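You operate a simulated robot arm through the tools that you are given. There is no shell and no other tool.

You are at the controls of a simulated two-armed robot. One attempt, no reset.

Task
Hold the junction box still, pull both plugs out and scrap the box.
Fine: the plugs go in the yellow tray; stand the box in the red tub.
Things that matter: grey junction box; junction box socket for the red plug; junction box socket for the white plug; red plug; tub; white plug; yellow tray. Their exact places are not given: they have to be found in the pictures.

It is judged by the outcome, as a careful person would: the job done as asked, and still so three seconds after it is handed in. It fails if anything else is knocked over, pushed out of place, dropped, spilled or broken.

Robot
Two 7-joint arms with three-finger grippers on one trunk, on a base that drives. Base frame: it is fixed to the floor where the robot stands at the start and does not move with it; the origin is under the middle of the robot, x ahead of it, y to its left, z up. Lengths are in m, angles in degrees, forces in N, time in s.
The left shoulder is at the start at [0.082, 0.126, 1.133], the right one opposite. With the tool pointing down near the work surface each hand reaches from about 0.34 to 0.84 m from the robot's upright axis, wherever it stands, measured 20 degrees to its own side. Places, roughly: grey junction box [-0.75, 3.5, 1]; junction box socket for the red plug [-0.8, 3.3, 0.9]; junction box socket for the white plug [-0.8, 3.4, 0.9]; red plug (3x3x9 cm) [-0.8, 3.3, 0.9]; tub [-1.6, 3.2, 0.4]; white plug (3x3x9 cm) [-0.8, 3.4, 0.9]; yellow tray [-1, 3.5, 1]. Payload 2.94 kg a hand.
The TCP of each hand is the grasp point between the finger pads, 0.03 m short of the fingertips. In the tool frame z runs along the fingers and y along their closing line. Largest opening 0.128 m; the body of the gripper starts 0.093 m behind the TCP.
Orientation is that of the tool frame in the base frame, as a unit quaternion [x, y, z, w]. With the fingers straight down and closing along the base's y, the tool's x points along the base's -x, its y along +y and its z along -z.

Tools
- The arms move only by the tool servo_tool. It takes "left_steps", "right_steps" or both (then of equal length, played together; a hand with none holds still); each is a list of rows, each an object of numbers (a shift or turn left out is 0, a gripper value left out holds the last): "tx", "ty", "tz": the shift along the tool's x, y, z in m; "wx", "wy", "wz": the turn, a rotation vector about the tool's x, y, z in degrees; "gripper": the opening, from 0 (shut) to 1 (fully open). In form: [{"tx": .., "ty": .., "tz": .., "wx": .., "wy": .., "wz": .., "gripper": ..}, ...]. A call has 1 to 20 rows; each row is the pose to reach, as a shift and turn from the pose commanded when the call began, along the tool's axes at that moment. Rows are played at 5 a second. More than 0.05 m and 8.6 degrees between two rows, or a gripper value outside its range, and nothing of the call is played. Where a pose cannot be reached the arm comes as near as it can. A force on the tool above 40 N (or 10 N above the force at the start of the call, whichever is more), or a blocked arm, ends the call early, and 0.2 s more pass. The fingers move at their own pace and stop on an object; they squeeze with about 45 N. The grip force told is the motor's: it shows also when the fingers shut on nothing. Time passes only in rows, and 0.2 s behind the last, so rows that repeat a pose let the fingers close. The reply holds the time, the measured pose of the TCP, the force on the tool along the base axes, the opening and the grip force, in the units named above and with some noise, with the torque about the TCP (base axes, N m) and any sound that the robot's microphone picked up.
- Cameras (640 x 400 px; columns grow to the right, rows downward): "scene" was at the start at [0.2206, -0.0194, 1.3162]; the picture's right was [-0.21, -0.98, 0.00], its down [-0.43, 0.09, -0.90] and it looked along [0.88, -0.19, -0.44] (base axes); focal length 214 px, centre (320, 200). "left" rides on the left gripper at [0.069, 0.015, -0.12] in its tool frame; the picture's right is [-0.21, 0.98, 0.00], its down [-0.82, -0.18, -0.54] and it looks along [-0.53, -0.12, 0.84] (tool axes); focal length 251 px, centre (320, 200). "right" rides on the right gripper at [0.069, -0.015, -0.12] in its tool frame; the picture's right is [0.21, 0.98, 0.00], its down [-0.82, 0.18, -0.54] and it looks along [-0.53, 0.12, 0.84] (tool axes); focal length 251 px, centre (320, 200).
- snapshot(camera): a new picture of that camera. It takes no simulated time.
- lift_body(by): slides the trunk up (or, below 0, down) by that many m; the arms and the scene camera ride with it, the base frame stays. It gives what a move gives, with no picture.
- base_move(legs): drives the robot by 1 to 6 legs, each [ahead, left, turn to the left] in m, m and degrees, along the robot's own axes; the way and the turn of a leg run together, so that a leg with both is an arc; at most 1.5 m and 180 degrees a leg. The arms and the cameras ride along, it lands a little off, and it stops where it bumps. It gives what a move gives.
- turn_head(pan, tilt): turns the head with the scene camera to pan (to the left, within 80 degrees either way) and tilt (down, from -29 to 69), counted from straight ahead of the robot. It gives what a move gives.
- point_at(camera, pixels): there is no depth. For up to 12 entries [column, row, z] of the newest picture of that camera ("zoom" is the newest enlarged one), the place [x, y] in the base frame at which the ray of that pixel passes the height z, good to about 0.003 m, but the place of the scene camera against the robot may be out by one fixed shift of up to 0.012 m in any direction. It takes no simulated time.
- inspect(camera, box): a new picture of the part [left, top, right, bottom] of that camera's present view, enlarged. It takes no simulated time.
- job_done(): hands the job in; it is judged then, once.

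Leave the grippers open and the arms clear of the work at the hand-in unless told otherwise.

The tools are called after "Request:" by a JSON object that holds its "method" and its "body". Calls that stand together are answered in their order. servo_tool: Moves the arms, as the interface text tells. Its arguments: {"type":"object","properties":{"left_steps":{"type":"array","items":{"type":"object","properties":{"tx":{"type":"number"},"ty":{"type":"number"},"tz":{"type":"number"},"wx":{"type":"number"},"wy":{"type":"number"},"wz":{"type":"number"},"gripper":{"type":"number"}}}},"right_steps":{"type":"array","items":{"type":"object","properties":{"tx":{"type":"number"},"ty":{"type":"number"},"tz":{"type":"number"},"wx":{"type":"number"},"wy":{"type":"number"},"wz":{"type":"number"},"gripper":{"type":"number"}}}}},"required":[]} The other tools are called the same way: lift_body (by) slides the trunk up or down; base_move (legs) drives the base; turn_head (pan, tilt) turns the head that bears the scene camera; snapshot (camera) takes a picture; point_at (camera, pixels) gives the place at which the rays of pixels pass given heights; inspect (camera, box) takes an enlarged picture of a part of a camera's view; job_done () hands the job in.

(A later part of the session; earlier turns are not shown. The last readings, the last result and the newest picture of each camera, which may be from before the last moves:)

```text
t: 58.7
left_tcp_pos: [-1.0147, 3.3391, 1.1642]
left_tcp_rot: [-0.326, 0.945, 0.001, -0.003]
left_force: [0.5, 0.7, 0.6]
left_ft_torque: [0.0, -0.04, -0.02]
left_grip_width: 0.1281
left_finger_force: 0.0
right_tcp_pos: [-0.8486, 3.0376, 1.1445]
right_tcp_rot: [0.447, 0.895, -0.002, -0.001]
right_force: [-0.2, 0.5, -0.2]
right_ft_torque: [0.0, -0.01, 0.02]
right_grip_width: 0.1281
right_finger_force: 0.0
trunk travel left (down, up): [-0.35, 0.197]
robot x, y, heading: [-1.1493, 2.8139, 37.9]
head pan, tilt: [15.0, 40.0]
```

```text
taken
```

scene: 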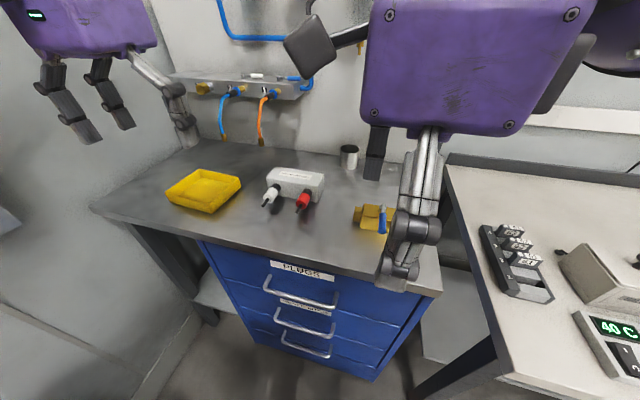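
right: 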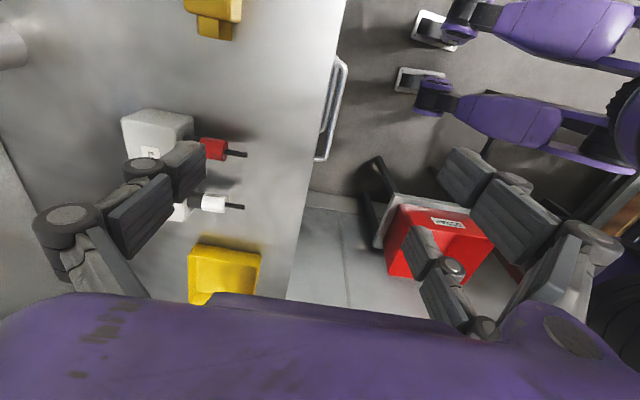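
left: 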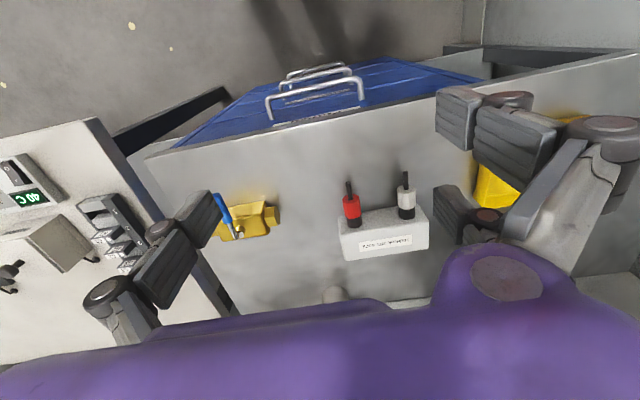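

That worked and is reachable. Next I'll move the right hand forward and left, at z≈1.14, to above the box.

Request:
{"method": "servo_tool", "body": {"right_steps": [{"ty": 0.036, "tx": 0.0284}, {"ty": 0.072, "tx": 0.0568}, {"ty": 0.108, "tx": 0.085}, {"ty": 0.144, "tx": 0.1136}, {"ty": 0.18, "tx": 0.142}, {"ty": 0.216, "tx": 0.17}, {"ty": 0.252, "tx": 0.199}, {"ty": 0.287, "tx": 0.227}, {"ty": 0.287, "tx": 0.227}, {"ty": 0.287, "tx": 0.227}]}}

Request:
{"method": "snapshot", "body": {"camera": "scene"}}

Request:
{"method": "snapshot", "body": {"camera": "right"}}

```text
t: 60.9
left_tcp_pos: [-1.0169, 3.3402, 1.1646]
left_tcp_rot: [-0.325, 0.946, -0.001, -0.003]
left_force: [-0.6, 0.0, 0.3]
left_ft_torque: [-0.03, -0.04, -0.02]
left_grip_width: 0.1279
left_finger_force: 0.0
right_tcp_pos: [-0.7589, 3.3787, 1.1392]
right_tcp_rot: [0.446, 0.895, -0.002, 0.0]
right_force: [-0.5, -0.4, -0.5]
right_ft_torque: [-0.07, -0.01, -0.02]
right_grip_width: 0.1282
right_finger_force: 0.1
right hand out of reach, approached as far as the arm can: row 8, 9, 10
trunk travel left (down, up): [-0.35, 0.197]
robot x, y, heading: [-1.1446, 2.8133, 38.0]
head pan, tilt: [15.0, 40.0]
```

```text
taken
```

scene: 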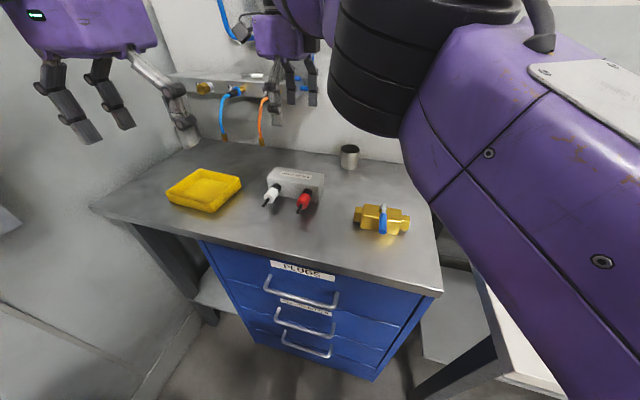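

```text
taken
```

right: 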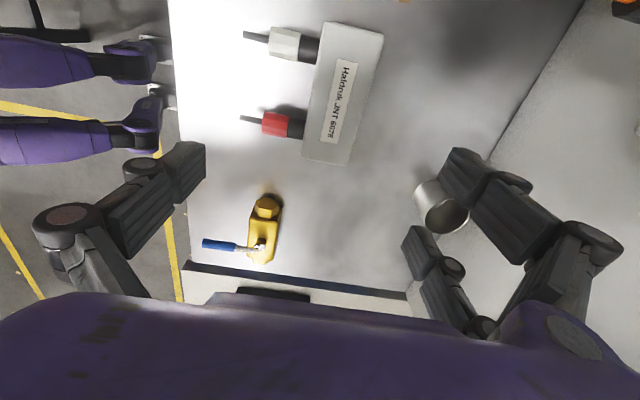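

The right hand came within 1 cm of the spot, at its reach limit. To gain margin, I'll pull the hand back 5 cm and drive the base ahead 5 cm.

Request:
{"method": "servo_tool", "body": {"right_steps": [{"ty": -0.025}, {"ty": -0.05}, {"ty": -0.05}], "left_steps": [{"tx": 0.02}, {"tx": 0.04}, {"tx": 0.04}]}}

Request:
{"method": "base_move", "body": {"legs": [[0.06, 0, 0]]}}

Request:
{"method": "snapshot", "body": {"camera": "right"}}

Request:
{"method": "snapshot", "body": {"camera": "scene"}}

```text
t: 61.7
left_tcp_pos: [-1.0448, 3.3158, 1.165]
left_tcp_rot: [-0.325, 0.946, 0.0, -0.004]
left_force: [0.4, -0.5, -0.1]
left_ft_torque: [-0.01, 0.02, 0.02]
left_grip_width: 0.1279
left_finger_force: 0.1
right_tcp_pos: [-0.7952, 3.3512, 1.1398]
right_tcp_rot: [0.447, 0.894, -0.003, -0.001]
right_force: [0.6, 0.6, -0.1]
right_ft_torque: [-0.05, 0.03, 0.01]
right_grip_width: 0.128
right_finger_force: 0.0
trunk travel left (down, up): [-0.35, 0.197]
robot x, y, heading: [-1.1422, 2.8147, 38.0]
head pan, tilt: [15.0, 40.0]
```

```text
t: 62.7
left_tcp_pos: [-1.0002, 3.3525, 1.1656]
left_tcp_rot: [-0.327, 0.945, 0.0, -0.003]
left_force: [0.8, -0.1, 0.5]
left_ft_torque: [-0.03, -0.01, -0.02]
left_grip_width: 0.1281
left_finger_force: 0.2
right_tcp_pos: [-0.7518, 3.3872, 1.1407]
right_tcp_rot: [0.445, 0.896, -0.001, -0.002]
right_force: [0.3, 1.1, -0.8]
right_ft_torque: [0.04, 0.01, 0.01]
right_grip_width: 0.128
right_finger_force: 0.1
trunk travel left (down, up): [-0.35, 0.197]
robot x, y, heading: [-1.0977, 2.8532, 37.8]
head pan, tilt: [15.0, 40.0]
```

```text
taken
```

right: 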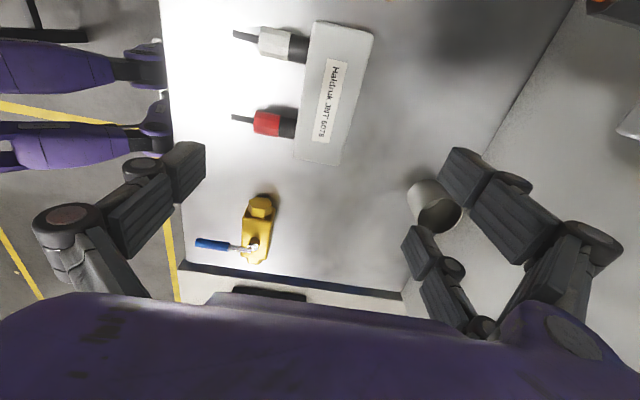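

```text
taken
```

scene: 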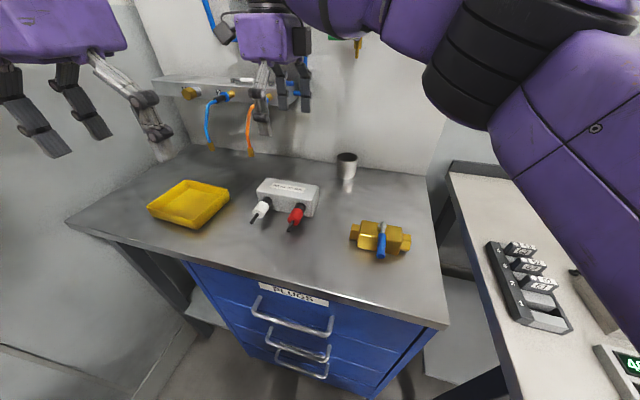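

The box is under the hand in the right view near (335,95). I'll measure the box corners with this camera for precise alignment.

Request:
{"method": "inspect", "body": {"camera": "right", "box": [225, 10, 385, 180]}}

```text
2.35 times, centred on (305, 95) of right
```

zoom: 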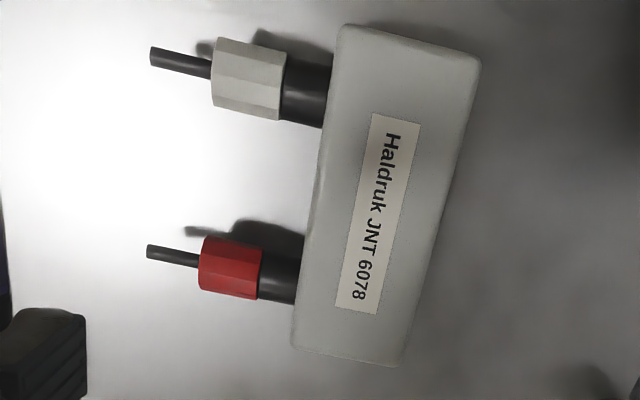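

Request:
{"method": "point_at", "body": {"camera": "zoom", "pixels": [[340, 27, 0.96], [479, 62, 0.96], [395, 366, 0.96], [303, 347, 0.96], [371, 113, 0.962], [337, 306, 0.962], [420, 122, 0.962], [376, 313, 0.962], [247, 75, 0.95], [230, 265, 0.95], [152, 56, 0.935], [148, 250, 0.935]]}}

```text
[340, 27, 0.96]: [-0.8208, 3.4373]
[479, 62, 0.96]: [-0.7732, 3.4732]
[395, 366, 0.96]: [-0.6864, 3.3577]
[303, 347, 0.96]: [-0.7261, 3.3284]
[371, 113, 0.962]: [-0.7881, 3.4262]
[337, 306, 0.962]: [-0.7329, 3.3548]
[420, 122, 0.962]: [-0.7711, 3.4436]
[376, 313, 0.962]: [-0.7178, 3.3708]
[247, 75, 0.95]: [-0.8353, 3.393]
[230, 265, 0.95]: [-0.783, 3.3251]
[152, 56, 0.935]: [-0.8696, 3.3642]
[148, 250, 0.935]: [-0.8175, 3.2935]
```

Box centre refined to (-0.7516, 3.399). I'll shift the right hand slightly (≈1 cm left, 4 mm forward) and lower it around the box with its fingers open, front finger between the plugs.

Request:
{"method": "servo_tool", "body": {"right_steps": [{"ty": 0.004, "tx": 0.011, "tz": 0.03}, {"ty": 0.004, "tx": 0.011, "tz": 0.07}, {"ty": 0.004, "tx": 0.011, "tz": 0.1}, {"ty": 0.004, "tx": 0.011, "tz": 0.12}, {"ty": 0.004, "tx": 0.011, "tz": 0.12}]}}

Request:
{"method": "snapshot", "body": {"camera": "right"}}

Request:
{"method": "snapshot", "body": {"camera": "scene"}}

Request:
{"method": "snapshot", "body": {"camera": "left"}}

```text
t: 63.9
left_tcp_pos: [-0.9991, 3.352, 1.1654]
left_tcp_rot: [-0.327, 0.945, 0.001, -0.002]
left_force: [-0.6, -0.4, 0.4]
left_ft_torque: [0.0, 0.01, 0.03]
left_grip_width: 0.1283
left_finger_force: 0.0
right_tcp_pos: [-0.7535, 3.3975, 1.0204]
right_tcp_rot: [0.446, 0.895, -0.002, -0.001]
right_force: [-1.2, 0.2, 0.3]
right_ft_torque: [-0.02, 0.03, -0.01]
right_grip_width: 0.128
right_finger_force: 0.1
trunk travel left (down, up): [-0.35, 0.197]
robot x, y, heading: [-1.0981, 2.8529, 38.2]
head pan, tilt: [15.0, 40.0]
```

```text
taken
```

right: 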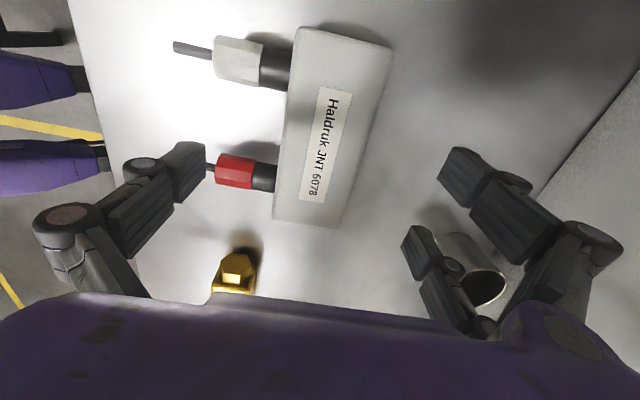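

```text
taken
```

scene: 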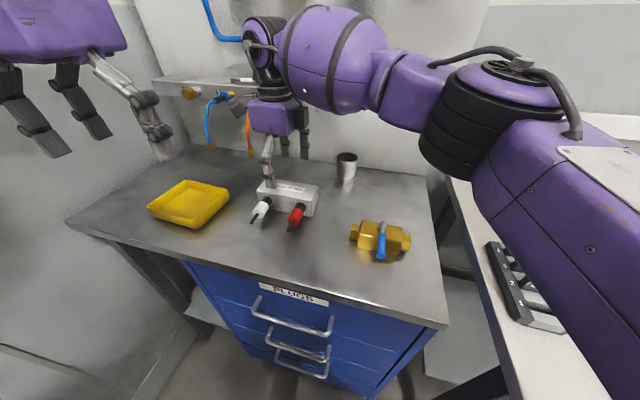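

```text
taken
```

left: 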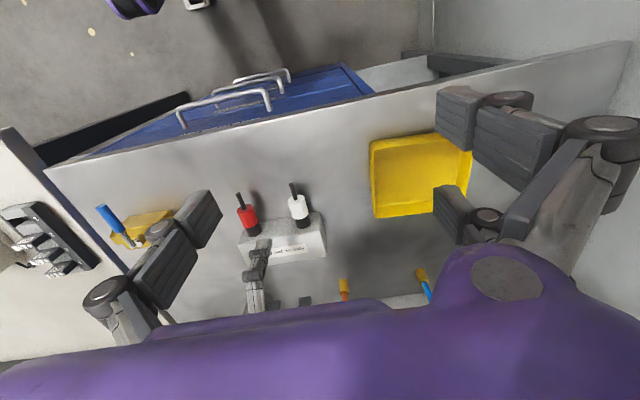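

The alignment looks good: the fingers straddle the box and the front one sits between the plugs. I'll go down the last 7 cm carefully.

Request:
{"method": "servo_tool", "body": {"right_steps": [{"tz": 0.025}, {"tz": 0.045}, {"tz": 0.06}, {"tz": 0.071}, {"tz": 0.071}]}}

Request:
{"method": "snapshot", "body": {"camera": "right"}}

Request:
{"method": "inspect", "body": {"camera": "left", "box": [200, 150, 360, 320]}}

```text
t: 65.1
left_tcp_pos: [-0.9989, 3.3507, 1.1657]
left_tcp_rot: [-0.327, 0.945, 0.0, -0.003]
left_force: [0.5, 0.0, -1.0]
left_ft_torque: [-0.04, 0.0, 0.02]
left_grip_width: 0.1277
left_finger_force: 0.1
right_tcp_pos: [-0.7562, 3.3979, 0.9492]
right_tcp_rot: [0.446, 0.895, -0.003, -0.001]
right_force: [0.4, -0.3, 0.6]
right_ft_torque: [0.0, -0.01, 0.02]
right_grip_width: 0.1279
right_finger_force: 0.1
trunk travel left (down, up): [-0.35, 0.197]
robot x, y, heading: [-1.0974, 2.8512, 38.2]
head pan, tilt: [15.0, 40.0]
```

```text
taken
```

right: 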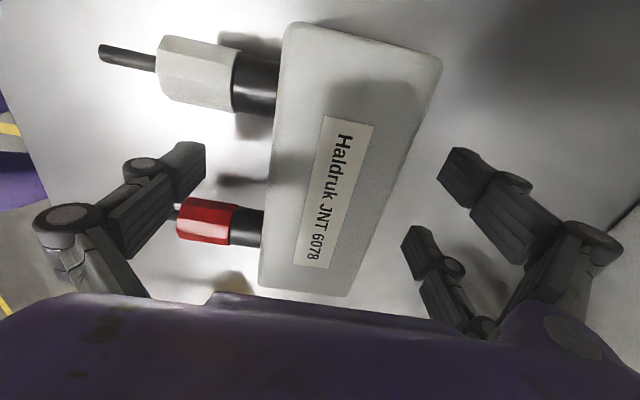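

```text
2.35 times, centred on (280, 235) of left
```

zoom: 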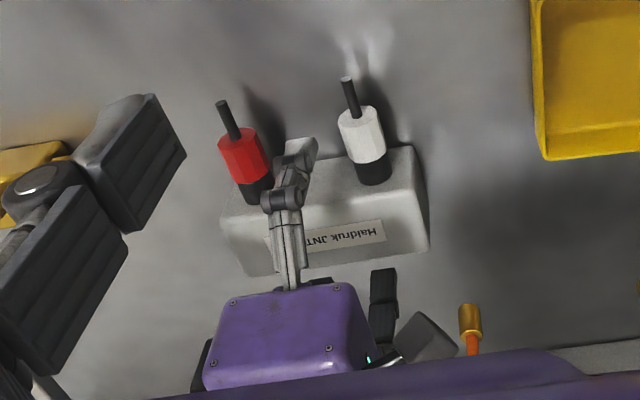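

The front finger sits in the gap between the plugs and the hand is centred. I'll close the right gripper on the box.

Request:
{"method": "servo_tool", "body": {"right_steps": [{"gripper": 0.55}, {"gripper": 0.45}, {"gripper": 0.3}, {"gripper": 0.3}, {"gripper": 0.3}]}}

Request:
{"method": "snapshot", "body": {"camera": "right"}}

```text
t: 66.3
left_tcp_pos: [-1.0, 3.3513, 1.1654]
left_tcp_rot: [-0.326, 0.945, -0.001, -0.002]
left_force: [-0.1, -0.1, -0.5]
left_ft_torque: [-0.03, 0.03, -0.04]
left_grip_width: 0.1281
left_finger_force: 0.1
right_tcp_pos: [-0.7556, 3.3968, 0.9475]
right_tcp_rot: [0.445, 0.896, -0.002, -0.001]
right_force: [1.9, 0.1, 2.4]
right_ft_torque: [0.21, -0.26, -0.03]
right_grip_width: 0.0635
right_finger_force: 45.4
trunk travel left (down, up): [-0.35, 0.197]
robot x, y, heading: [-1.0964, 2.8517, 38.3]
head pan, tilt: [15.0, 40.0]
```

```text
taken
```

right: 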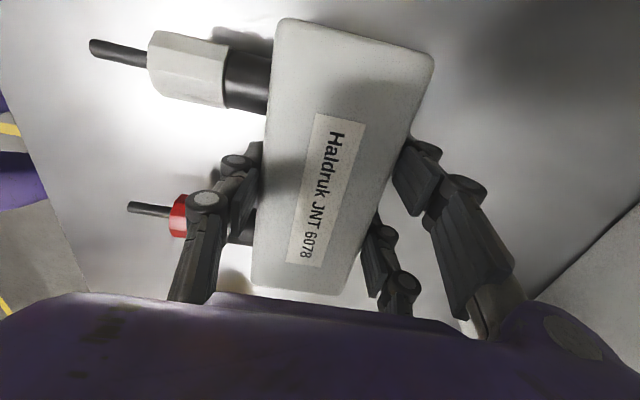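

The grip is firm (width 6.35 cm, 45 N). Now I'll re-measure the white plug with the left camera.

Request:
{"method": "inspect", "body": {"camera": "left", "box": [220, 160, 348, 270]}}

```text
3.64 times, centred on (284, 215) of left
```

zoom: 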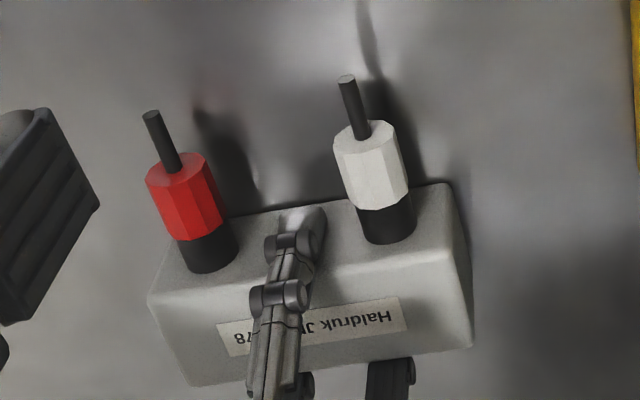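

Request:
{"method": "point_at", "body": {"camera": "zoom", "pixels": [[346, 79, 0.935], [360, 130, 0.935], [383, 205, 0.935], [388, 235, 0.935], [372, 170, 0.935], [372, 170, 0.95], [151, 115, 0.935], [177, 165, 0.935], [199, 230, 0.935], [187, 200, 0.935], [187, 200, 0.95], [315, 215, 0.95]]}}

```text
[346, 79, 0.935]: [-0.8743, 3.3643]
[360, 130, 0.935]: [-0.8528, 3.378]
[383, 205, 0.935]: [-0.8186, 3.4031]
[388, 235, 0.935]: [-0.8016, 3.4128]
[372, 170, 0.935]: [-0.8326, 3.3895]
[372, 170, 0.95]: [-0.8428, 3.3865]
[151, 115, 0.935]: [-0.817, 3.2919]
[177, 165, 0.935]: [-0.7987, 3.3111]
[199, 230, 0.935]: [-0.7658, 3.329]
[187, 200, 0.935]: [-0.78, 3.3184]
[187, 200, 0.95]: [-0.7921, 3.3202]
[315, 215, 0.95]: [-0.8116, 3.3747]
```

White plug axis: t-line consistent, body centre ≈(-0.836, 3.393). I'll bring the left hand to a standoff in front of it, tilted 40° so the fingers point forward and down, opening set to about 5.2 cm.

Request:
{"method": "servo_tool", "body": {"left_steps": [{"tx": -0.0145, "ty": -0.0132, "tz": 0.025, "wy": -8, "wz": 0.2, "gripper": 0.41}, {"tx": -0.029, "ty": -0.0264, "tz": 0.05, "wy": -16, "wz": 0.5}, {"tx": -0.0435, "ty": -0.0396, "tz": 0.075, "wy": -24, "wz": 0.7}, {"tx": -0.058, "ty": -0.0528, "tz": 0.1, "wy": -32, "wz": 1.0}, {"tx": -0.0725, "ty": -0.066, "tz": 0.125, "wy": -40, "wz": 1.2}, {"tx": -0.0725, "ty": -0.066, "tz": 0.125, "wy": -40, "wz": 1.2}, {"tx": -0.0725, "ty": -0.066, "tz": 0.125, "wy": -40, "wz": 1.2}]}}

Request:
{"method": "snapshot", "body": {"camera": "left"}}

Request:
{"method": "snapshot", "body": {"camera": "scene"}}

Request:
{"method": "snapshot", "body": {"camera": "right"}}

```text
t: 67.9
left_tcp_pos: [-0.8799, 3.3733, 1.057]
left_tcp_rot: [-0.297, 0.893, 0.111, 0.319]
left_force: [-0.9, -0.8, 0.1]
left_ft_torque: [0.0, 0.0, 0.0]
left_grip_width: 0.0525
left_finger_force: 0.1
left hand out of reach, approached as far as the arm can: row 4, 5, 6, 7
right_tcp_pos: [-0.7562, 3.3974, 0.9496]
right_tcp_rot: [0.444, 0.896, -0.002, -0.001]
right_force: [-1.6, -2.6, 4.0]
right_ft_torque: [0.1, -0.08, 0.0]
right_grip_width: 0.063
right_finger_force: 44.9
trunk travel left (down, up): [-0.35, 0.197]
robot x, y, heading: [-1.0977, 2.8503, 38.1]
head pan, tilt: [15.0, 40.0]
```

```text
taken
```

left: 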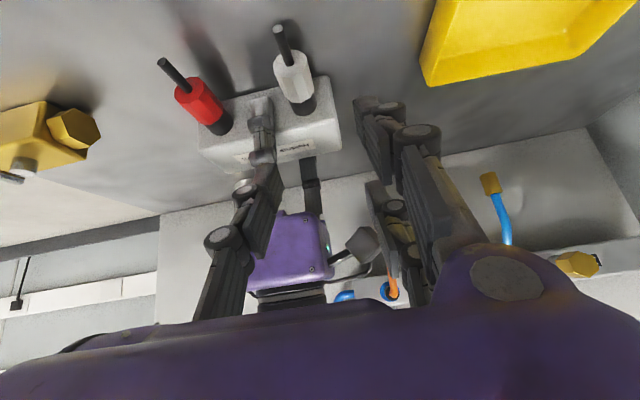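

```text
taken
```

scene: 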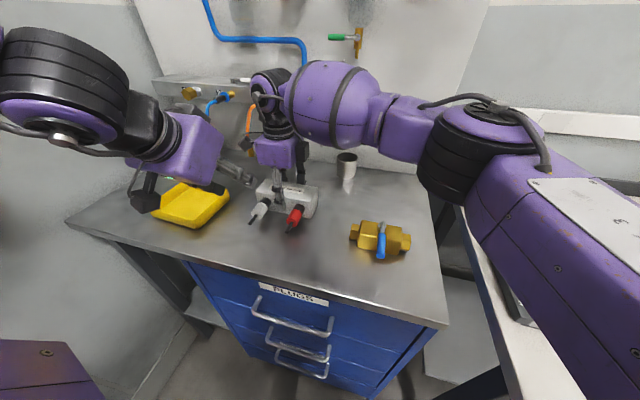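

```text
taken
```

right: 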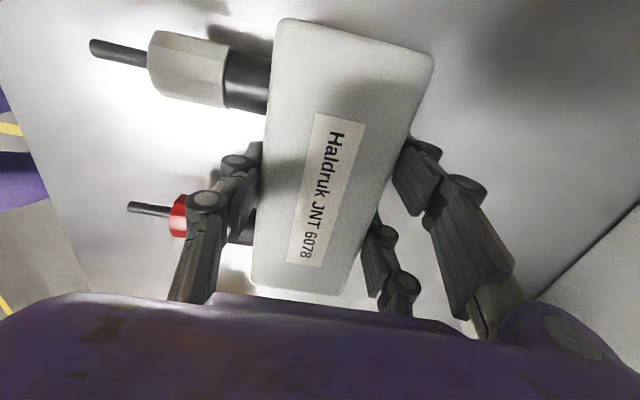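

With 40° tilt the left arm folds too tightly, so I'll reduce the tilt to 30° and go to a standoff 8 cm from the plug along the fingers.

Request:
{"method": "servo_tool", "body": {"left_steps": [{"tx": 0.008, "ty": -0.004, "tz": 0.01, "wy": 4}, {"tx": 0.017, "ty": -0.008, "tz": 0.02, "wy": 8}, {"tx": 0.0254, "ty": -0.0115, "tz": 0.0309, "wy": 9.5}, {"tx": 0.0254, "ty": -0.0115, "tz": 0.0309, "wy": 9.5}, {"tx": 0.0254, "ty": -0.0115, "tz": 0.0309, "wy": 9.5}]}}

Request:
{"method": "snapshot", "body": {"camera": "left"}}

Request:
{"method": "snapshot", "body": {"camera": "right"}}

```text
t: 69.1
left_tcp_pos: [-0.874, 3.3634, 1.0172]
left_tcp_rot: [-0.304, 0.916, 0.086, 0.246]
left_force: [-0.3, 0.2, 1.1]
left_ft_torque: [-0.02, -0.01, -0.04]
left_grip_width: 0.0523
left_finger_force: 0.1
right_tcp_pos: [-0.7562, 3.3973, 0.9484]
right_tcp_rot: [0.446, 0.895, -0.002, 0.0]
right_force: [-1.5, 0.5, 3.6]
right_ft_torque: [-0.02, 0.15, 0.04]
right_grip_width: 0.0634
right_finger_force: 45.2
trunk travel left (down, up): [-0.35, 0.197]
robot x, y, heading: [-1.0956, 2.8529, 38.2]
head pan, tilt: [15.0, 40.0]
```

```text
taken
```

left: 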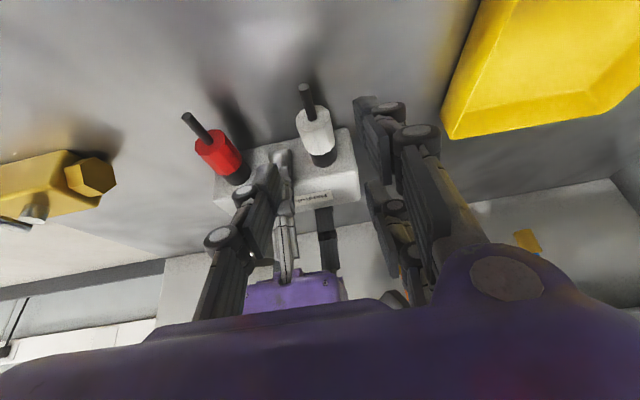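

```text
taken
```

right: 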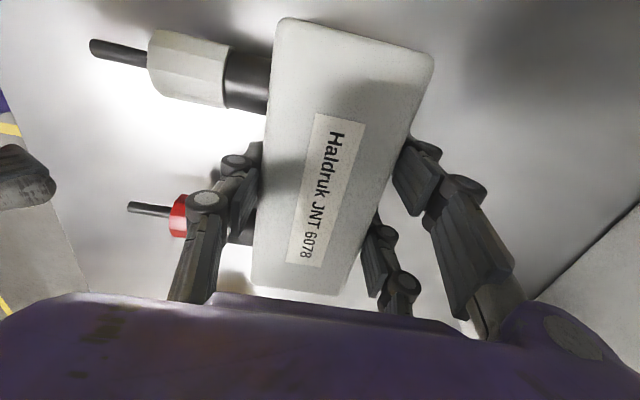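

I'm at the standoff, with the white plug at (318,130) right where the fingers will arrive. I'll advance 8 cm along the fingers, watching the forces.

Request:
{"method": "servo_tool", "body": {"left_steps": [{"tz": 0.025}, {"tz": 0.045}, {"tz": 0.06}, {"tz": 0.06}]}}

Request:
{"method": "snapshot", "body": {"camera": "left"}}

Request:
{"method": "snapshot", "body": {"camera": "right"}}

Request:
{"method": "snapshot", "body": {"camera": "scene"}}

```text
t: 70.1
left_tcp_pos: [-0.8488, 3.3848, 0.9661]
left_tcp_rot: [-0.305, 0.916, 0.085, 0.246]
left_force: [0.5, 0.3, -0.2]
left_ft_torque: [-0.02, 0.01, -0.02]
left_grip_width: 0.0524
left_finger_force: 0.0
right_tcp_pos: [-0.7547, 3.3973, 0.9489]
right_tcp_rot: [0.446, 0.895, -0.001, 0.0]
right_force: [1.0, 0.9, 4.7]
right_ft_torque: [-0.07, 0.06, -0.02]
right_grip_width: 0.0632
right_finger_force: 44.8
trunk travel left (down, up): [-0.35, 0.197]
robot x, y, heading: [-1.0981, 2.8505, 38.3]
head pan, tilt: [15.0, 40.0]
```

```text
taken
```

left: 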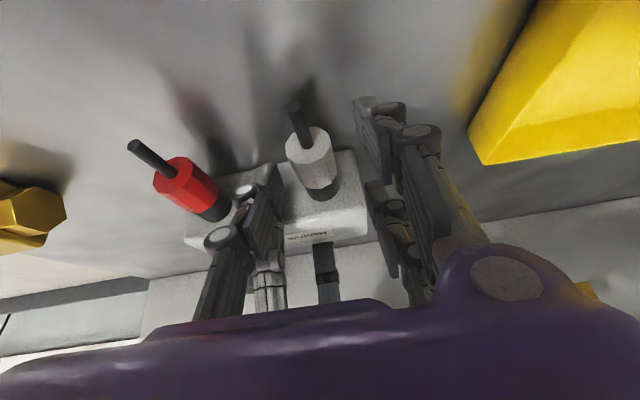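

```text
taken
```

right: 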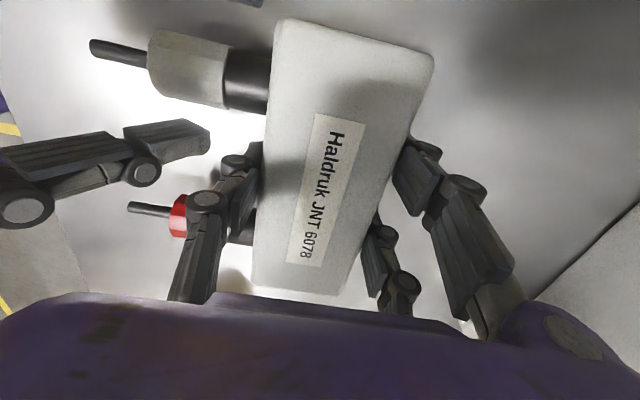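

```text
taken
```

scene: 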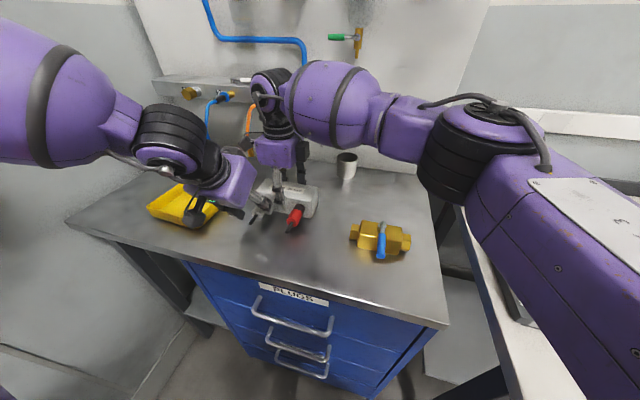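

The white plug is between the left fingers with no contact forces. I'll go the last 2 cm, then close on it.

Request:
{"method": "servo_tool", "body": {"left_steps": [{"tz": 0.01}, {"tz": 0.019}, {"tz": 0.019}, {"tz": 0.019, "gripper": 0.15}, {"tz": 0.019, "gripper": 0.1}, {"tz": 0.019, "gripper": 0.1}]}}

Request:
{"method": "snapshot", "body": {"camera": "left"}}

Request:
{"method": "snapshot", "body": {"camera": "right"}}

```text
t: 71.5
left_tcp_pos: [-0.8425, 3.3928, 0.9491]
left_tcp_rot: [-0.306, 0.916, 0.089, 0.245]
left_force: [-15.1, 25.8, 1.3]
left_ft_torque: [0.31, -0.21, 1.56]
left_grip_width: 0.0431
left_finger_force: 22.3
right_tcp_pos: [-0.7548, 3.3958, 0.9487]
right_tcp_rot: [0.446, 0.895, -0.003, 0.001]
right_force: [14.7, -22.7, 10.4]
right_ft_torque: [0.21, 0.3, 0.6]
right_grip_width: 0.0633
right_finger_force: 45.1
trunk travel left (down, up): [-0.35, 0.197]
robot x, y, heading: [-1.1006, 2.8539, 38.1]
head pan, tilt: [15.0, 40.0]
```

```text
taken
```

left: 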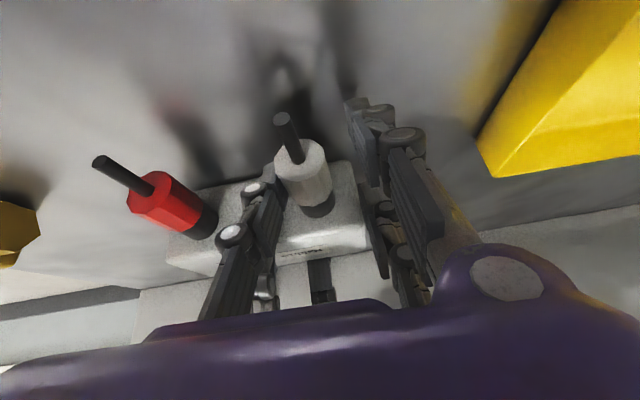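

```text
taken
```

right: 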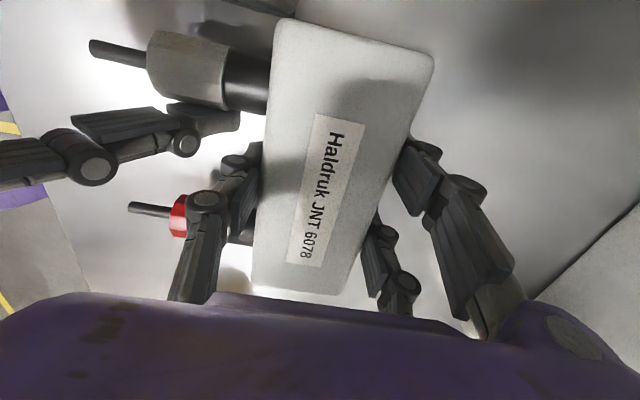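

The fingers stopped at 4.3 cm with about 30 N sideways, so only one finger seems to be touching. I'll look closely to see which side.

Request:
{"method": "inspect", "body": {"camera": "left", "box": [220, 90, 460, 260]}}

Request:
{"method": "inspect", "body": {"camera": "right", "box": [60, 0, 300, 200]}}

Request:
{"method": "inspect", "body": {"camera": "scene", "box": [180, 140, 340, 250]}}

```text
2.35 times, centred on (340, 175) of left
```

zoom: 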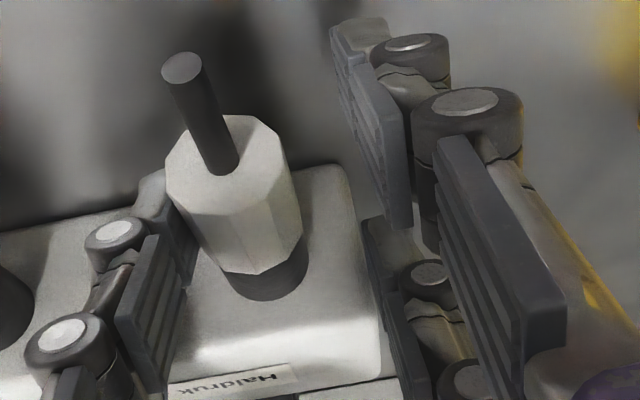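

```text
2.00 times, centred on (180, 100) of right
```

zoom: 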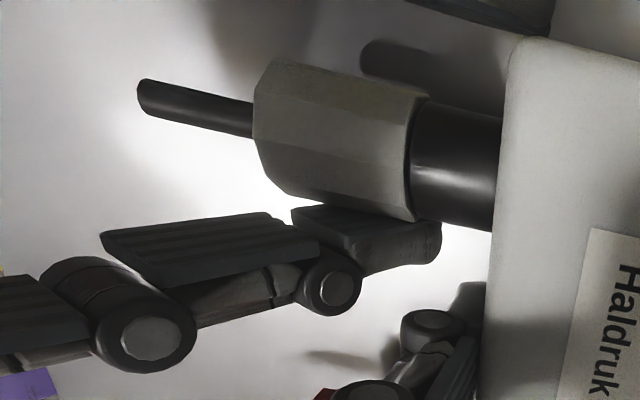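

```text
3.64 times, centred on (260, 195) of scene
```

zoom: 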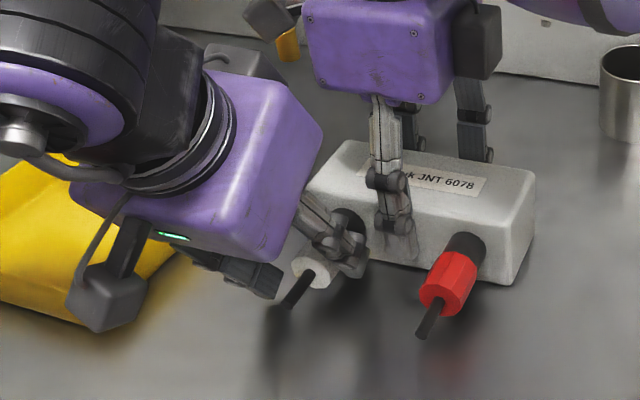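

Only the right-side finger touches the plug, so the hand is about 6 mm too far left. I'll reopen slightly, shift 6 mm right and close again.

Request:
{"method": "servo_tool", "body": {"left_steps": [{"gripper": 0.41}, {"ty": -0.006, "gripper": 0.41}, {"ty": -0.006, "gripper": 0.41}, {"ty": -0.006, "gripper": 0.3}, {"ty": -0.006, "gripper": 0.15}, {"ty": -0.006, "gripper": 0.1}, {"ty": -0.006, "gripper": 0.1}]}}

Request:
{"method": "inspect", "body": {"camera": "left", "box": [220, 90, 460, 260]}}

```text
t: 72.9
left_tcp_pos: [-0.8414, 3.3893, 0.9495]
left_tcp_rot: [-0.31, 0.914, 0.094, 0.243]
left_force: [-8.1, 6.1, 5.8]
left_ft_torque: [-0.01, -0.13, 0.59]
left_grip_width: 0.0434
left_finger_force: 22.8
right_tcp_pos: [-0.7518, 3.394, 0.9477]
right_tcp_rot: [0.447, 0.895, -0.005, 0.003]
right_force: [2.5, -5.5, 1.8]
right_ft_torque: [0.08, 0.25, 0.0]
right_grip_width: 0.0636
right_finger_force: 45.3
trunk travel left (down, up): [-0.35, 0.197]
robot x, y, heading: [-1.0979, 2.8511, 38.1]
head pan, tilt: [15.0, 40.0]
stopped in row 7 (left hand): the force on the tool passed its limit at 43 N (the readings are from after the stop); the commanded pose is now the measured one
```

```text
2.35 times, centred on (340, 175) of left
```

zoom: 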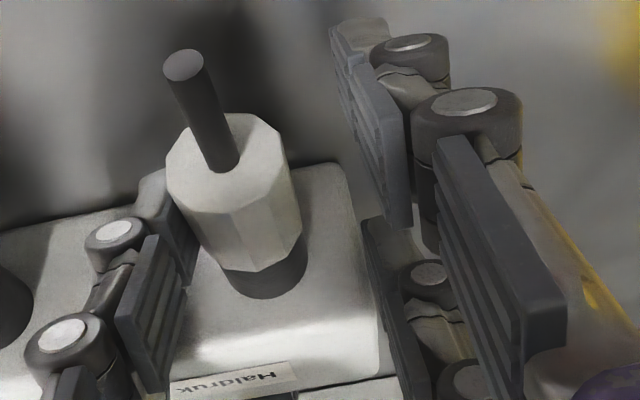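

The fingers stop at the same width again, and the torque puts the contact at the fingertips near the box face. My right finger is probably wedged between the plug and the other hand's front finger. I'll open, back off, and move the holding finger nearer the red plug for more room.

Request:
{"method": "servo_tool", "body": {"left_steps": [{"gripper": 0.38}, {"ty": 0.004, "gripper": 0.38}, {"ty": 0.004, "gripper": 0.38}]}}

Request:
{"method": "inspect", "body": {"camera": "right", "box": [60, 0, 300, 200]}}

```text
t: 73.7
left_tcp_pos: [-0.842, 3.3915, 0.9497]
left_tcp_rot: [-0.308, 0.915, 0.092, 0.243]
left_force: [0.2, -0.4, -0.4]
left_ft_torque: [0.01, -0.02, 0.02]
left_grip_width: 0.0485
left_finger_force: 0.1
right_tcp_pos: [-0.7534, 3.3955, 0.9489]
right_tcp_rot: [0.447, 0.895, -0.004, 0.004]
right_force: [2.2, -2.2, 6.1]
right_ft_torque: [-0.7, -0.37, 0.08]
right_grip_width: 0.0634
right_finger_force: 45.2
trunk travel left (down, up): [-0.35, 0.197]
robot x, y, heading: [-1.0982, 2.8532, 38.4]
head pan, tilt: [15.0, 40.0]
```

```text
2.00 times, centred on (180, 100) of right
```

zoom: 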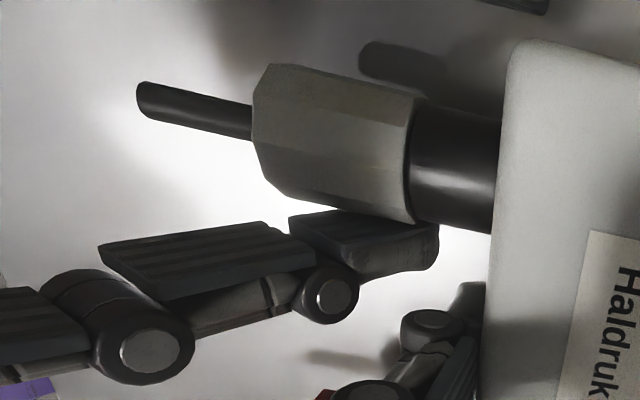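

With the fingers at 4.85 cm the forces are zero: the right finger is just short of the plug, and there's little room beside the holding finger. I'll back the left hand off 6 cm, then loosen the right grip, shift it ~9 mm right and re-grip.

Request:
{"method": "servo_tool", "body": {"left_steps": [{"tz": -0.03}, {"tz": -0.06}, {"tz": -0.06}]}}

Request:
{"method": "servo_tool", "body": {"right_steps": [{"gripper": 0.75}, {"gripper": 0.75}, {"tx": -0.005, "gripper": 0.75}, {"tx": -0.009, "gripper": 0.75}, {"tx": -0.009, "gripper": 0.75}]}}

Request:
{"method": "snapshot", "body": {"camera": "right"}}

Request:
{"method": "inspect", "body": {"camera": "left", "box": [140, 60, 440, 260]}}

```text
t: 74.5
left_tcp_pos: [-0.8663, 3.3732, 1.0008]
left_tcp_rot: [-0.308, 0.915, 0.093, 0.243]
left_force: [-0.3, -0.5, -0.4]
left_ft_torque: [0.0, 0.02, -0.01]
left_grip_width: 0.0486
left_finger_force: 0.0
right_tcp_pos: [-0.7533, 3.3956, 0.948]
right_tcp_rot: [0.447, 0.895, -0.003, 0.003]
right_force: [2.0, -1.5, 7.7]
right_ft_torque: [-0.34, -0.24, -0.01]
right_grip_width: 0.0634
right_finger_force: 45.3
trunk travel left (down, up): [-0.35, 0.197]
robot x, y, heading: [-1.0944, 2.8502, 38.1]
head pan, tilt: [15.0, 40.0]
```

```text
t: 75.7
left_tcp_pos: [-0.8657, 3.3737, 1.0005]
left_tcp_rot: [-0.308, 0.915, 0.092, 0.243]
left_force: [-1.0, -0.2, 0.0]
left_ft_torque: [0.02, 0.01, -0.01]
left_grip_width: 0.0486
left_finger_force: 0.1
right_tcp_pos: [-0.7461, 3.3896, 0.9483]
right_tcp_rot: [0.448, 0.894, -0.005, 0.004]
right_force: [0.5, -0.8, 0.4]
right_ft_torque: [0.0, 0.0, 0.01]
right_grip_width: 0.0958
right_finger_force: 0.1
trunk travel left (down, up): [-0.35, 0.197]
robot x, y, heading: [-1.0954, 2.855, 38.3]
head pan, tilt: [15.0, 40.0]
```

```text
taken
```

right: 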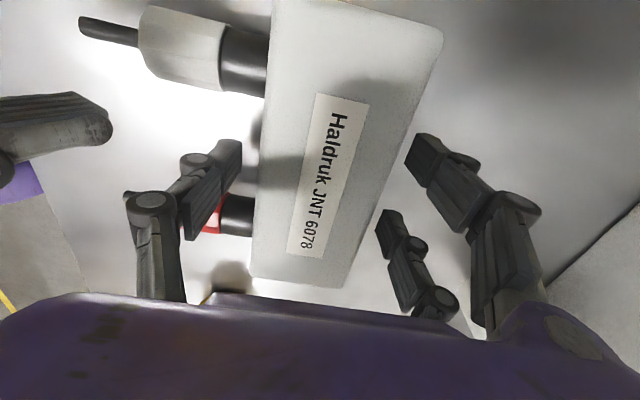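

```text
2.00 times, centred on (290, 160) of left
```

zoom: 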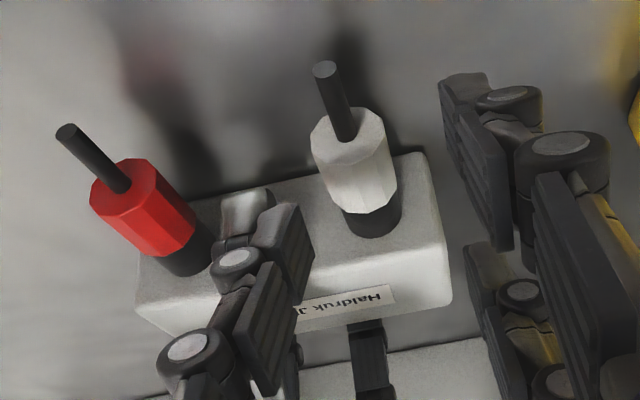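

The right hand is shifted and the front finger sits nearer the red plug, still clear of it. Re-gripping now.

Request:
{"method": "servo_tool", "body": {"right_steps": [{"gripper": 0.55}, {"gripper": 0.45}, {"gripper": 0.3}, {"gripper": 0.3}, {"gripper": 0.3}]}}

Request:
{"method": "inspect", "body": {"camera": "left", "box": [140, 60, 440, 260]}}

Request:
{"method": "snapshot", "body": {"camera": "right"}}

```text
t: 76.9
left_tcp_pos: [-0.8651, 3.3729, 1.0005]
left_tcp_rot: [-0.31, 0.915, 0.092, 0.242]
left_force: [0.0, -0.5, -0.3]
left_ft_torque: [-0.01, 0.01, 0.0]
left_grip_width: 0.0486
left_finger_force: 0.1
right_tcp_pos: [-0.7467, 3.3886, 0.9479]
right_tcp_rot: [0.446, 0.895, -0.004, 0.004]
right_force: [-0.8, -1.2, 0.5]
right_ft_torque: [-0.05, 0.06, 0.07]
right_grip_width: 0.0634
right_finger_force: 45.3
trunk travel left (down, up): [-0.35, 0.197]
robot x, y, heading: [-1.0969, 2.8516, 38.2]
head pan, tilt: [15.0, 40.0]
```

```text
2.00 times, centred on (290, 160) of left
```

zoom: 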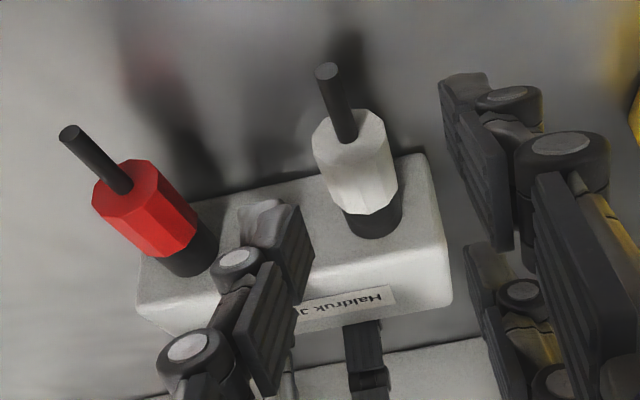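

```text
taken
```

right: 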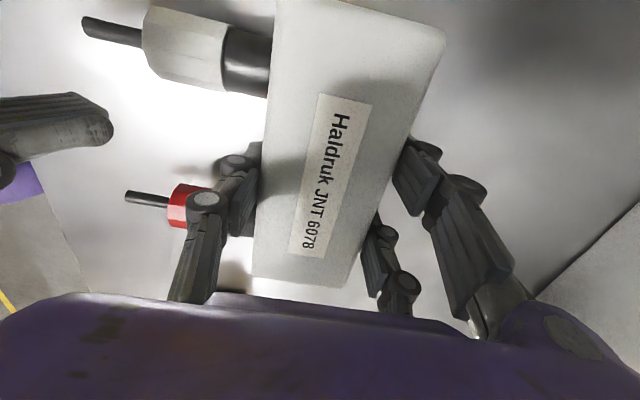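

Now I'll measure the white plug's present axis from both hand cameras.

Request:
{"method": "point_at", "body": {"camera": "zoom", "pixels": [[326, 68, 0.935], [345, 130, 0.935], [355, 165, 0.935], [368, 212, 0.935], [372, 230, 0.935], [355, 165, 0.945]]}}

Request:
{"method": "point_at", "body": {"camera": "right", "pixels": [[85, 27, 0.935], [146, 36, 0.94], [222, 58, 0.94], [185, 50, 0.94], [185, 50, 0.95], [200, 20, 0.935], [180, 80, 0.935]]}}

```text
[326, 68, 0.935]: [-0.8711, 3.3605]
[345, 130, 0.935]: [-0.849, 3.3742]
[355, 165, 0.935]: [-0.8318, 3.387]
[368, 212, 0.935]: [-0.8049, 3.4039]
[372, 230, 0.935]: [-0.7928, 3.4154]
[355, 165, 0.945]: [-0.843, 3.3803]
```

```text
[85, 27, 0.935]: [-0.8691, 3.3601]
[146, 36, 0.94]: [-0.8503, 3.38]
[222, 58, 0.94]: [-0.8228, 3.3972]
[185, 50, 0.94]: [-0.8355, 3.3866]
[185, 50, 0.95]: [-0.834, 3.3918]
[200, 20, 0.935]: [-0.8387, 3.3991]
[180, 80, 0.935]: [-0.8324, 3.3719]
```

The white plug axis is now at t≈-3.208, with the left hand 8 mm left of it. I'll shift right 8 mm, advance 6 cm, check forces, then close.

Request:
{"method": "servo_tool", "body": {"left_steps": [{"ty": -0.008, "gripper": 0.39}, {"ty": -0.008, "tz": 0.03}, {"ty": -0.008, "tz": 0.05}, {"ty": -0.008, "tz": 0.059}, {"ty": -0.008, "tz": 0.059}]}}

Request:
{"method": "inspect", "body": {"camera": "left", "box": [220, 90, 460, 260]}}

Request:
{"method": "inspect", "body": {"camera": "right", "box": [60, 0, 300, 200]}}

```text
t: 78.1
left_tcp_pos: [-0.8376, 3.385, 0.9488]
left_tcp_rot: [-0.31, 0.915, 0.093, 0.242]
left_force: [-11.5, -7.9, 4.3]
left_ft_torque: [0.26, 0.04, 0.4]
left_grip_width: 0.0522
left_finger_force: 0.7
right_tcp_pos: [-0.7443, 3.3886, 0.9484]
right_tcp_rot: [0.449, 0.894, -0.004, 0.004]
right_force: [11.9, 6.7, 0.4]
right_ft_torque: [-0.02, -0.01, -0.99]
right_grip_width: 0.0632
right_finger_force: 44.9
trunk travel left (down, up): [-0.35, 0.197]
robot x, y, heading: [-1.0987, 2.8509, 38.2]
head pan, tilt: [15.0, 40.0]
```

```text
2.35 times, centred on (340, 175) of left
```

zoom: 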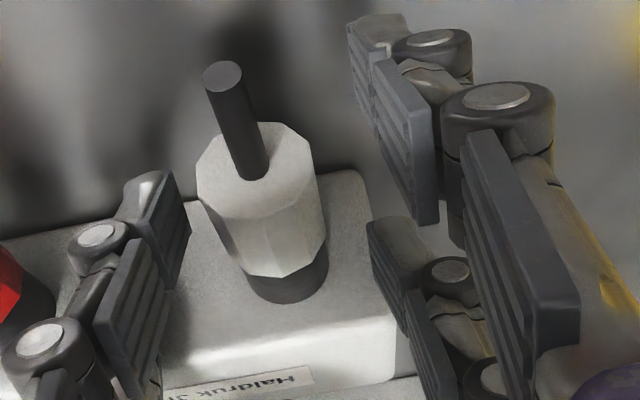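

```text
2.00 times, centred on (180, 100) of right
```

zoom: 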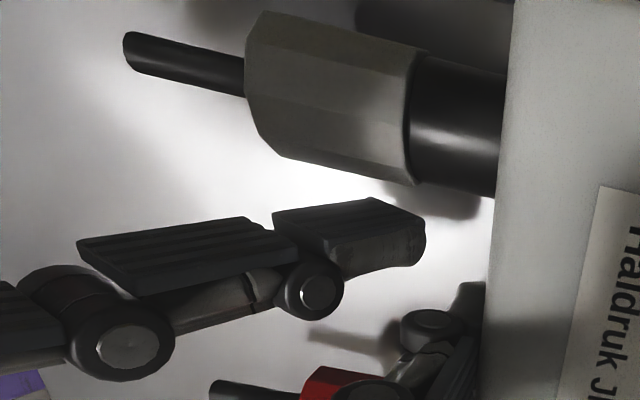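

A 14 N push straight back shows the fingertip just touches the holding finger ahead of it. I'll retreat 8 mm along the plug axis and close there. It still covers the white body.

Request:
{"method": "servo_tool", "body": {"left_steps": [{"tx": 0.0069, "tz": -0.004}, {"tx": 0.0069, "tz": -0.004}]}}

Request:
{"method": "servo_tool", "body": {"left_steps": [{"gripper": 0.3}, {"gripper": 0.2}, {"gripper": 0.1}, {"gripper": 0.1}]}}

Request:
{"method": "inspect", "body": {"camera": "left", "box": [220, 90, 460, 260]}}

Request:
{"method": "inspect", "body": {"camera": "right", "box": [60, 0, 300, 200]}}

```text
t: 78.7
left_tcp_pos: [-0.845, 3.3822, 0.9511]
left_tcp_rot: [-0.309, 0.915, 0.093, 0.244]
left_force: [0.7, -0.2, 0.4]
left_ft_torque: [-0.02, -0.02, -0.02]
left_grip_width: 0.0499
left_finger_force: 0.1
right_tcp_pos: [-0.7478, 3.3882, 0.9465]
right_tcp_rot: [0.445, 0.896, -0.005, 0.002]
right_force: [-1.4, -0.8, 2.2]
right_ft_torque: [0.17, -0.09, 0.03]
right_grip_width: 0.0637
right_finger_force: 45.1
trunk travel left (down, up): [-0.35, 0.197]
robot x, y, heading: [-1.0951, 2.8506, 38.0]
head pan, tilt: [15.0, 40.0]
```

```text
t: 79.7
left_tcp_pos: [-0.8443, 3.3818, 0.9498]
left_tcp_rot: [-0.309, 0.915, 0.091, 0.244]
left_force: [8.1, -7.0, -2.4]
left_ft_torque: [-0.29, -0.26, -0.01]
left_grip_width: 0.0269
left_finger_force: 44.7
right_tcp_pos: [-0.7473, 3.3887, 0.9474]
right_tcp_rot: [0.447, 0.895, -0.004, 0.002]
right_force: [-8.1, 7.1, 1.7]
right_ft_torque: [0.1, 0.26, -0.73]
right_grip_width: 0.0632
right_finger_force: 44.8
trunk travel left (down, up): [-0.35, 0.197]
robot x, y, heading: [-1.0994, 2.8508, 38.2]
head pan, tilt: [15.0, 40.0]
```

```text
2.35 times, centred on (340, 175) of left
```

zoom: 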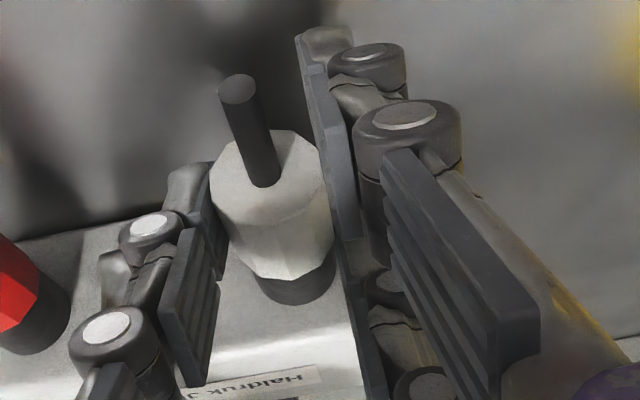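

```text
2.00 times, centred on (180, 100) of right
```

zoom: 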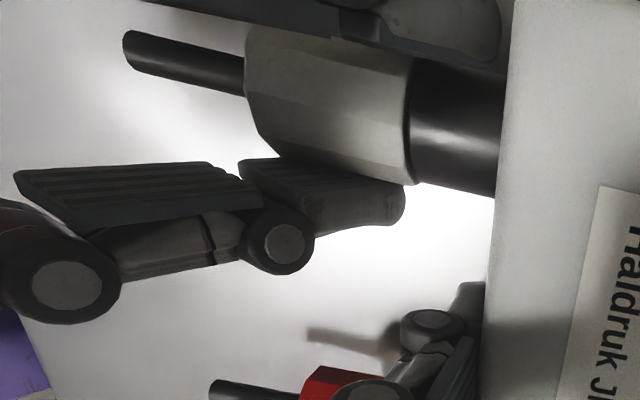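

Both fingers are now firmly on the white plug (2.7 cm wide, 45 N). I'll pull it straight back along its axis in small steps while the right hand holds the box.

Request:
{"method": "servo_tool", "body": {"left_steps": [{"tx": 0.0043, "tz": -0.0025}, {"tx": 0.0087, "tz": -0.005}, {"tx": 0.013, "tz": -0.0075}, {"tx": 0.0173, "tz": -0.01}, {"tx": 0.0217, "tz": -0.0125}, {"tx": 0.026, "tz": -0.015}]}}

Request:
{"method": "snapshot", "body": {"camera": "right"}}

```text
t: 81.1
left_tcp_pos: [-0.8678, 3.3612, 0.9499]
left_tcp_rot: [-0.31, 0.915, 0.093, 0.242]
left_force: [-0.2, 0.7, 0.0]
left_ft_torque: [0.0, 0.0, 0.01]
left_grip_width: 0.0269
left_finger_force: 45.2
right_tcp_pos: [-0.7462, 3.3876, 0.9477]
right_tcp_rot: [0.447, 0.894, -0.005, 0.003]
right_force: [2.7, -0.8, 3.1]
right_ft_torque: [0.24, 0.34, -0.05]
right_grip_width: 0.0633
right_finger_force: 45.1
trunk travel left (down, up): [-0.35, 0.197]
robot x, y, heading: [-1.0992, 2.8485, 38.0]
head pan, tilt: [15.0, 40.0]
```

```text
taken
```

right: 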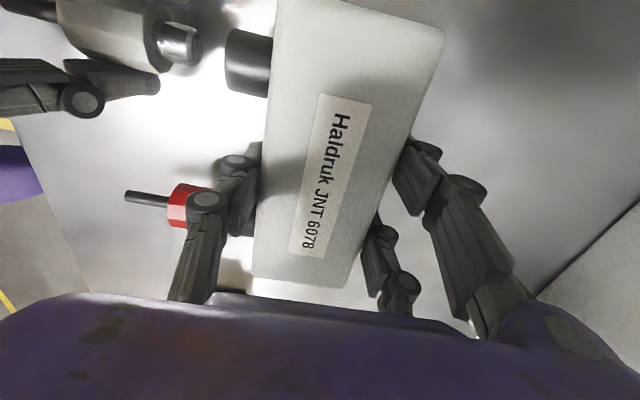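

The white plug is out cleanly, with its pin visible at (180,45). I'll lift it 12 cm and move left toward the tray, then look.

Request:
{"method": "servo_tool", "body": {"left_steps": [{"tx": -0.02, "tz": -0.0346}, {"tx": -0.04, "tz": -0.0693}, {"tx": -0.06, "tz": -0.104, "ty": 0.02}, {"tx": -0.06, "tz": -0.104, "ty": 0.065}, {"tx": -0.06, "tz": -0.104, "ty": 0.11}, {"tx": -0.06, "tz": -0.104, "ty": 0.11}]}}

Request:
{"method": "snapshot", "body": {"camera": "left"}}

Request:
{"method": "snapshot", "body": {"camera": "scene"}}

```text
t: 82.5
left_tcp_pos: [-0.9353, 3.4487, 1.0702]
left_tcp_rot: [-0.309, 0.915, 0.093, 0.242]
left_force: [0.0, 0.4, -0.2]
left_ft_torque: [0.01, 0.02, 0.04]
left_grip_width: 0.0267
left_finger_force: 45.1
right_tcp_pos: [-0.7464, 3.389, 0.9476]
right_tcp_rot: [0.446, 0.895, -0.004, 0.004]
right_force: [-0.4, -0.3, 1.2]
right_ft_torque: [-0.3, -0.13, 0.01]
right_grip_width: 0.0637
right_finger_force: 45.3
trunk travel left (down, up): [-0.35, 0.197]
robot x, y, heading: [-1.0979, 2.8547, 38.1]
head pan, tilt: [15.0, 40.0]
```

```text
taken
```

left: 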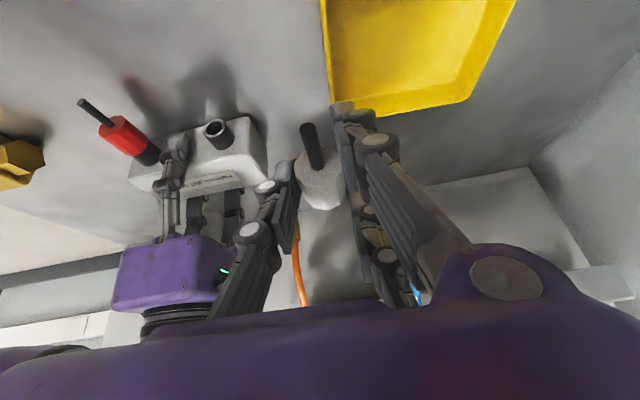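

```text
taken
```

scene: 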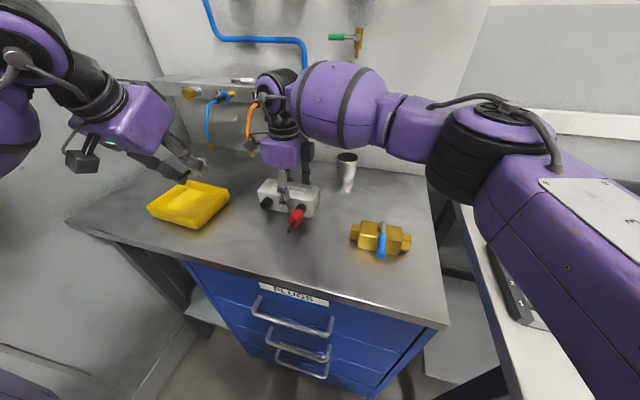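

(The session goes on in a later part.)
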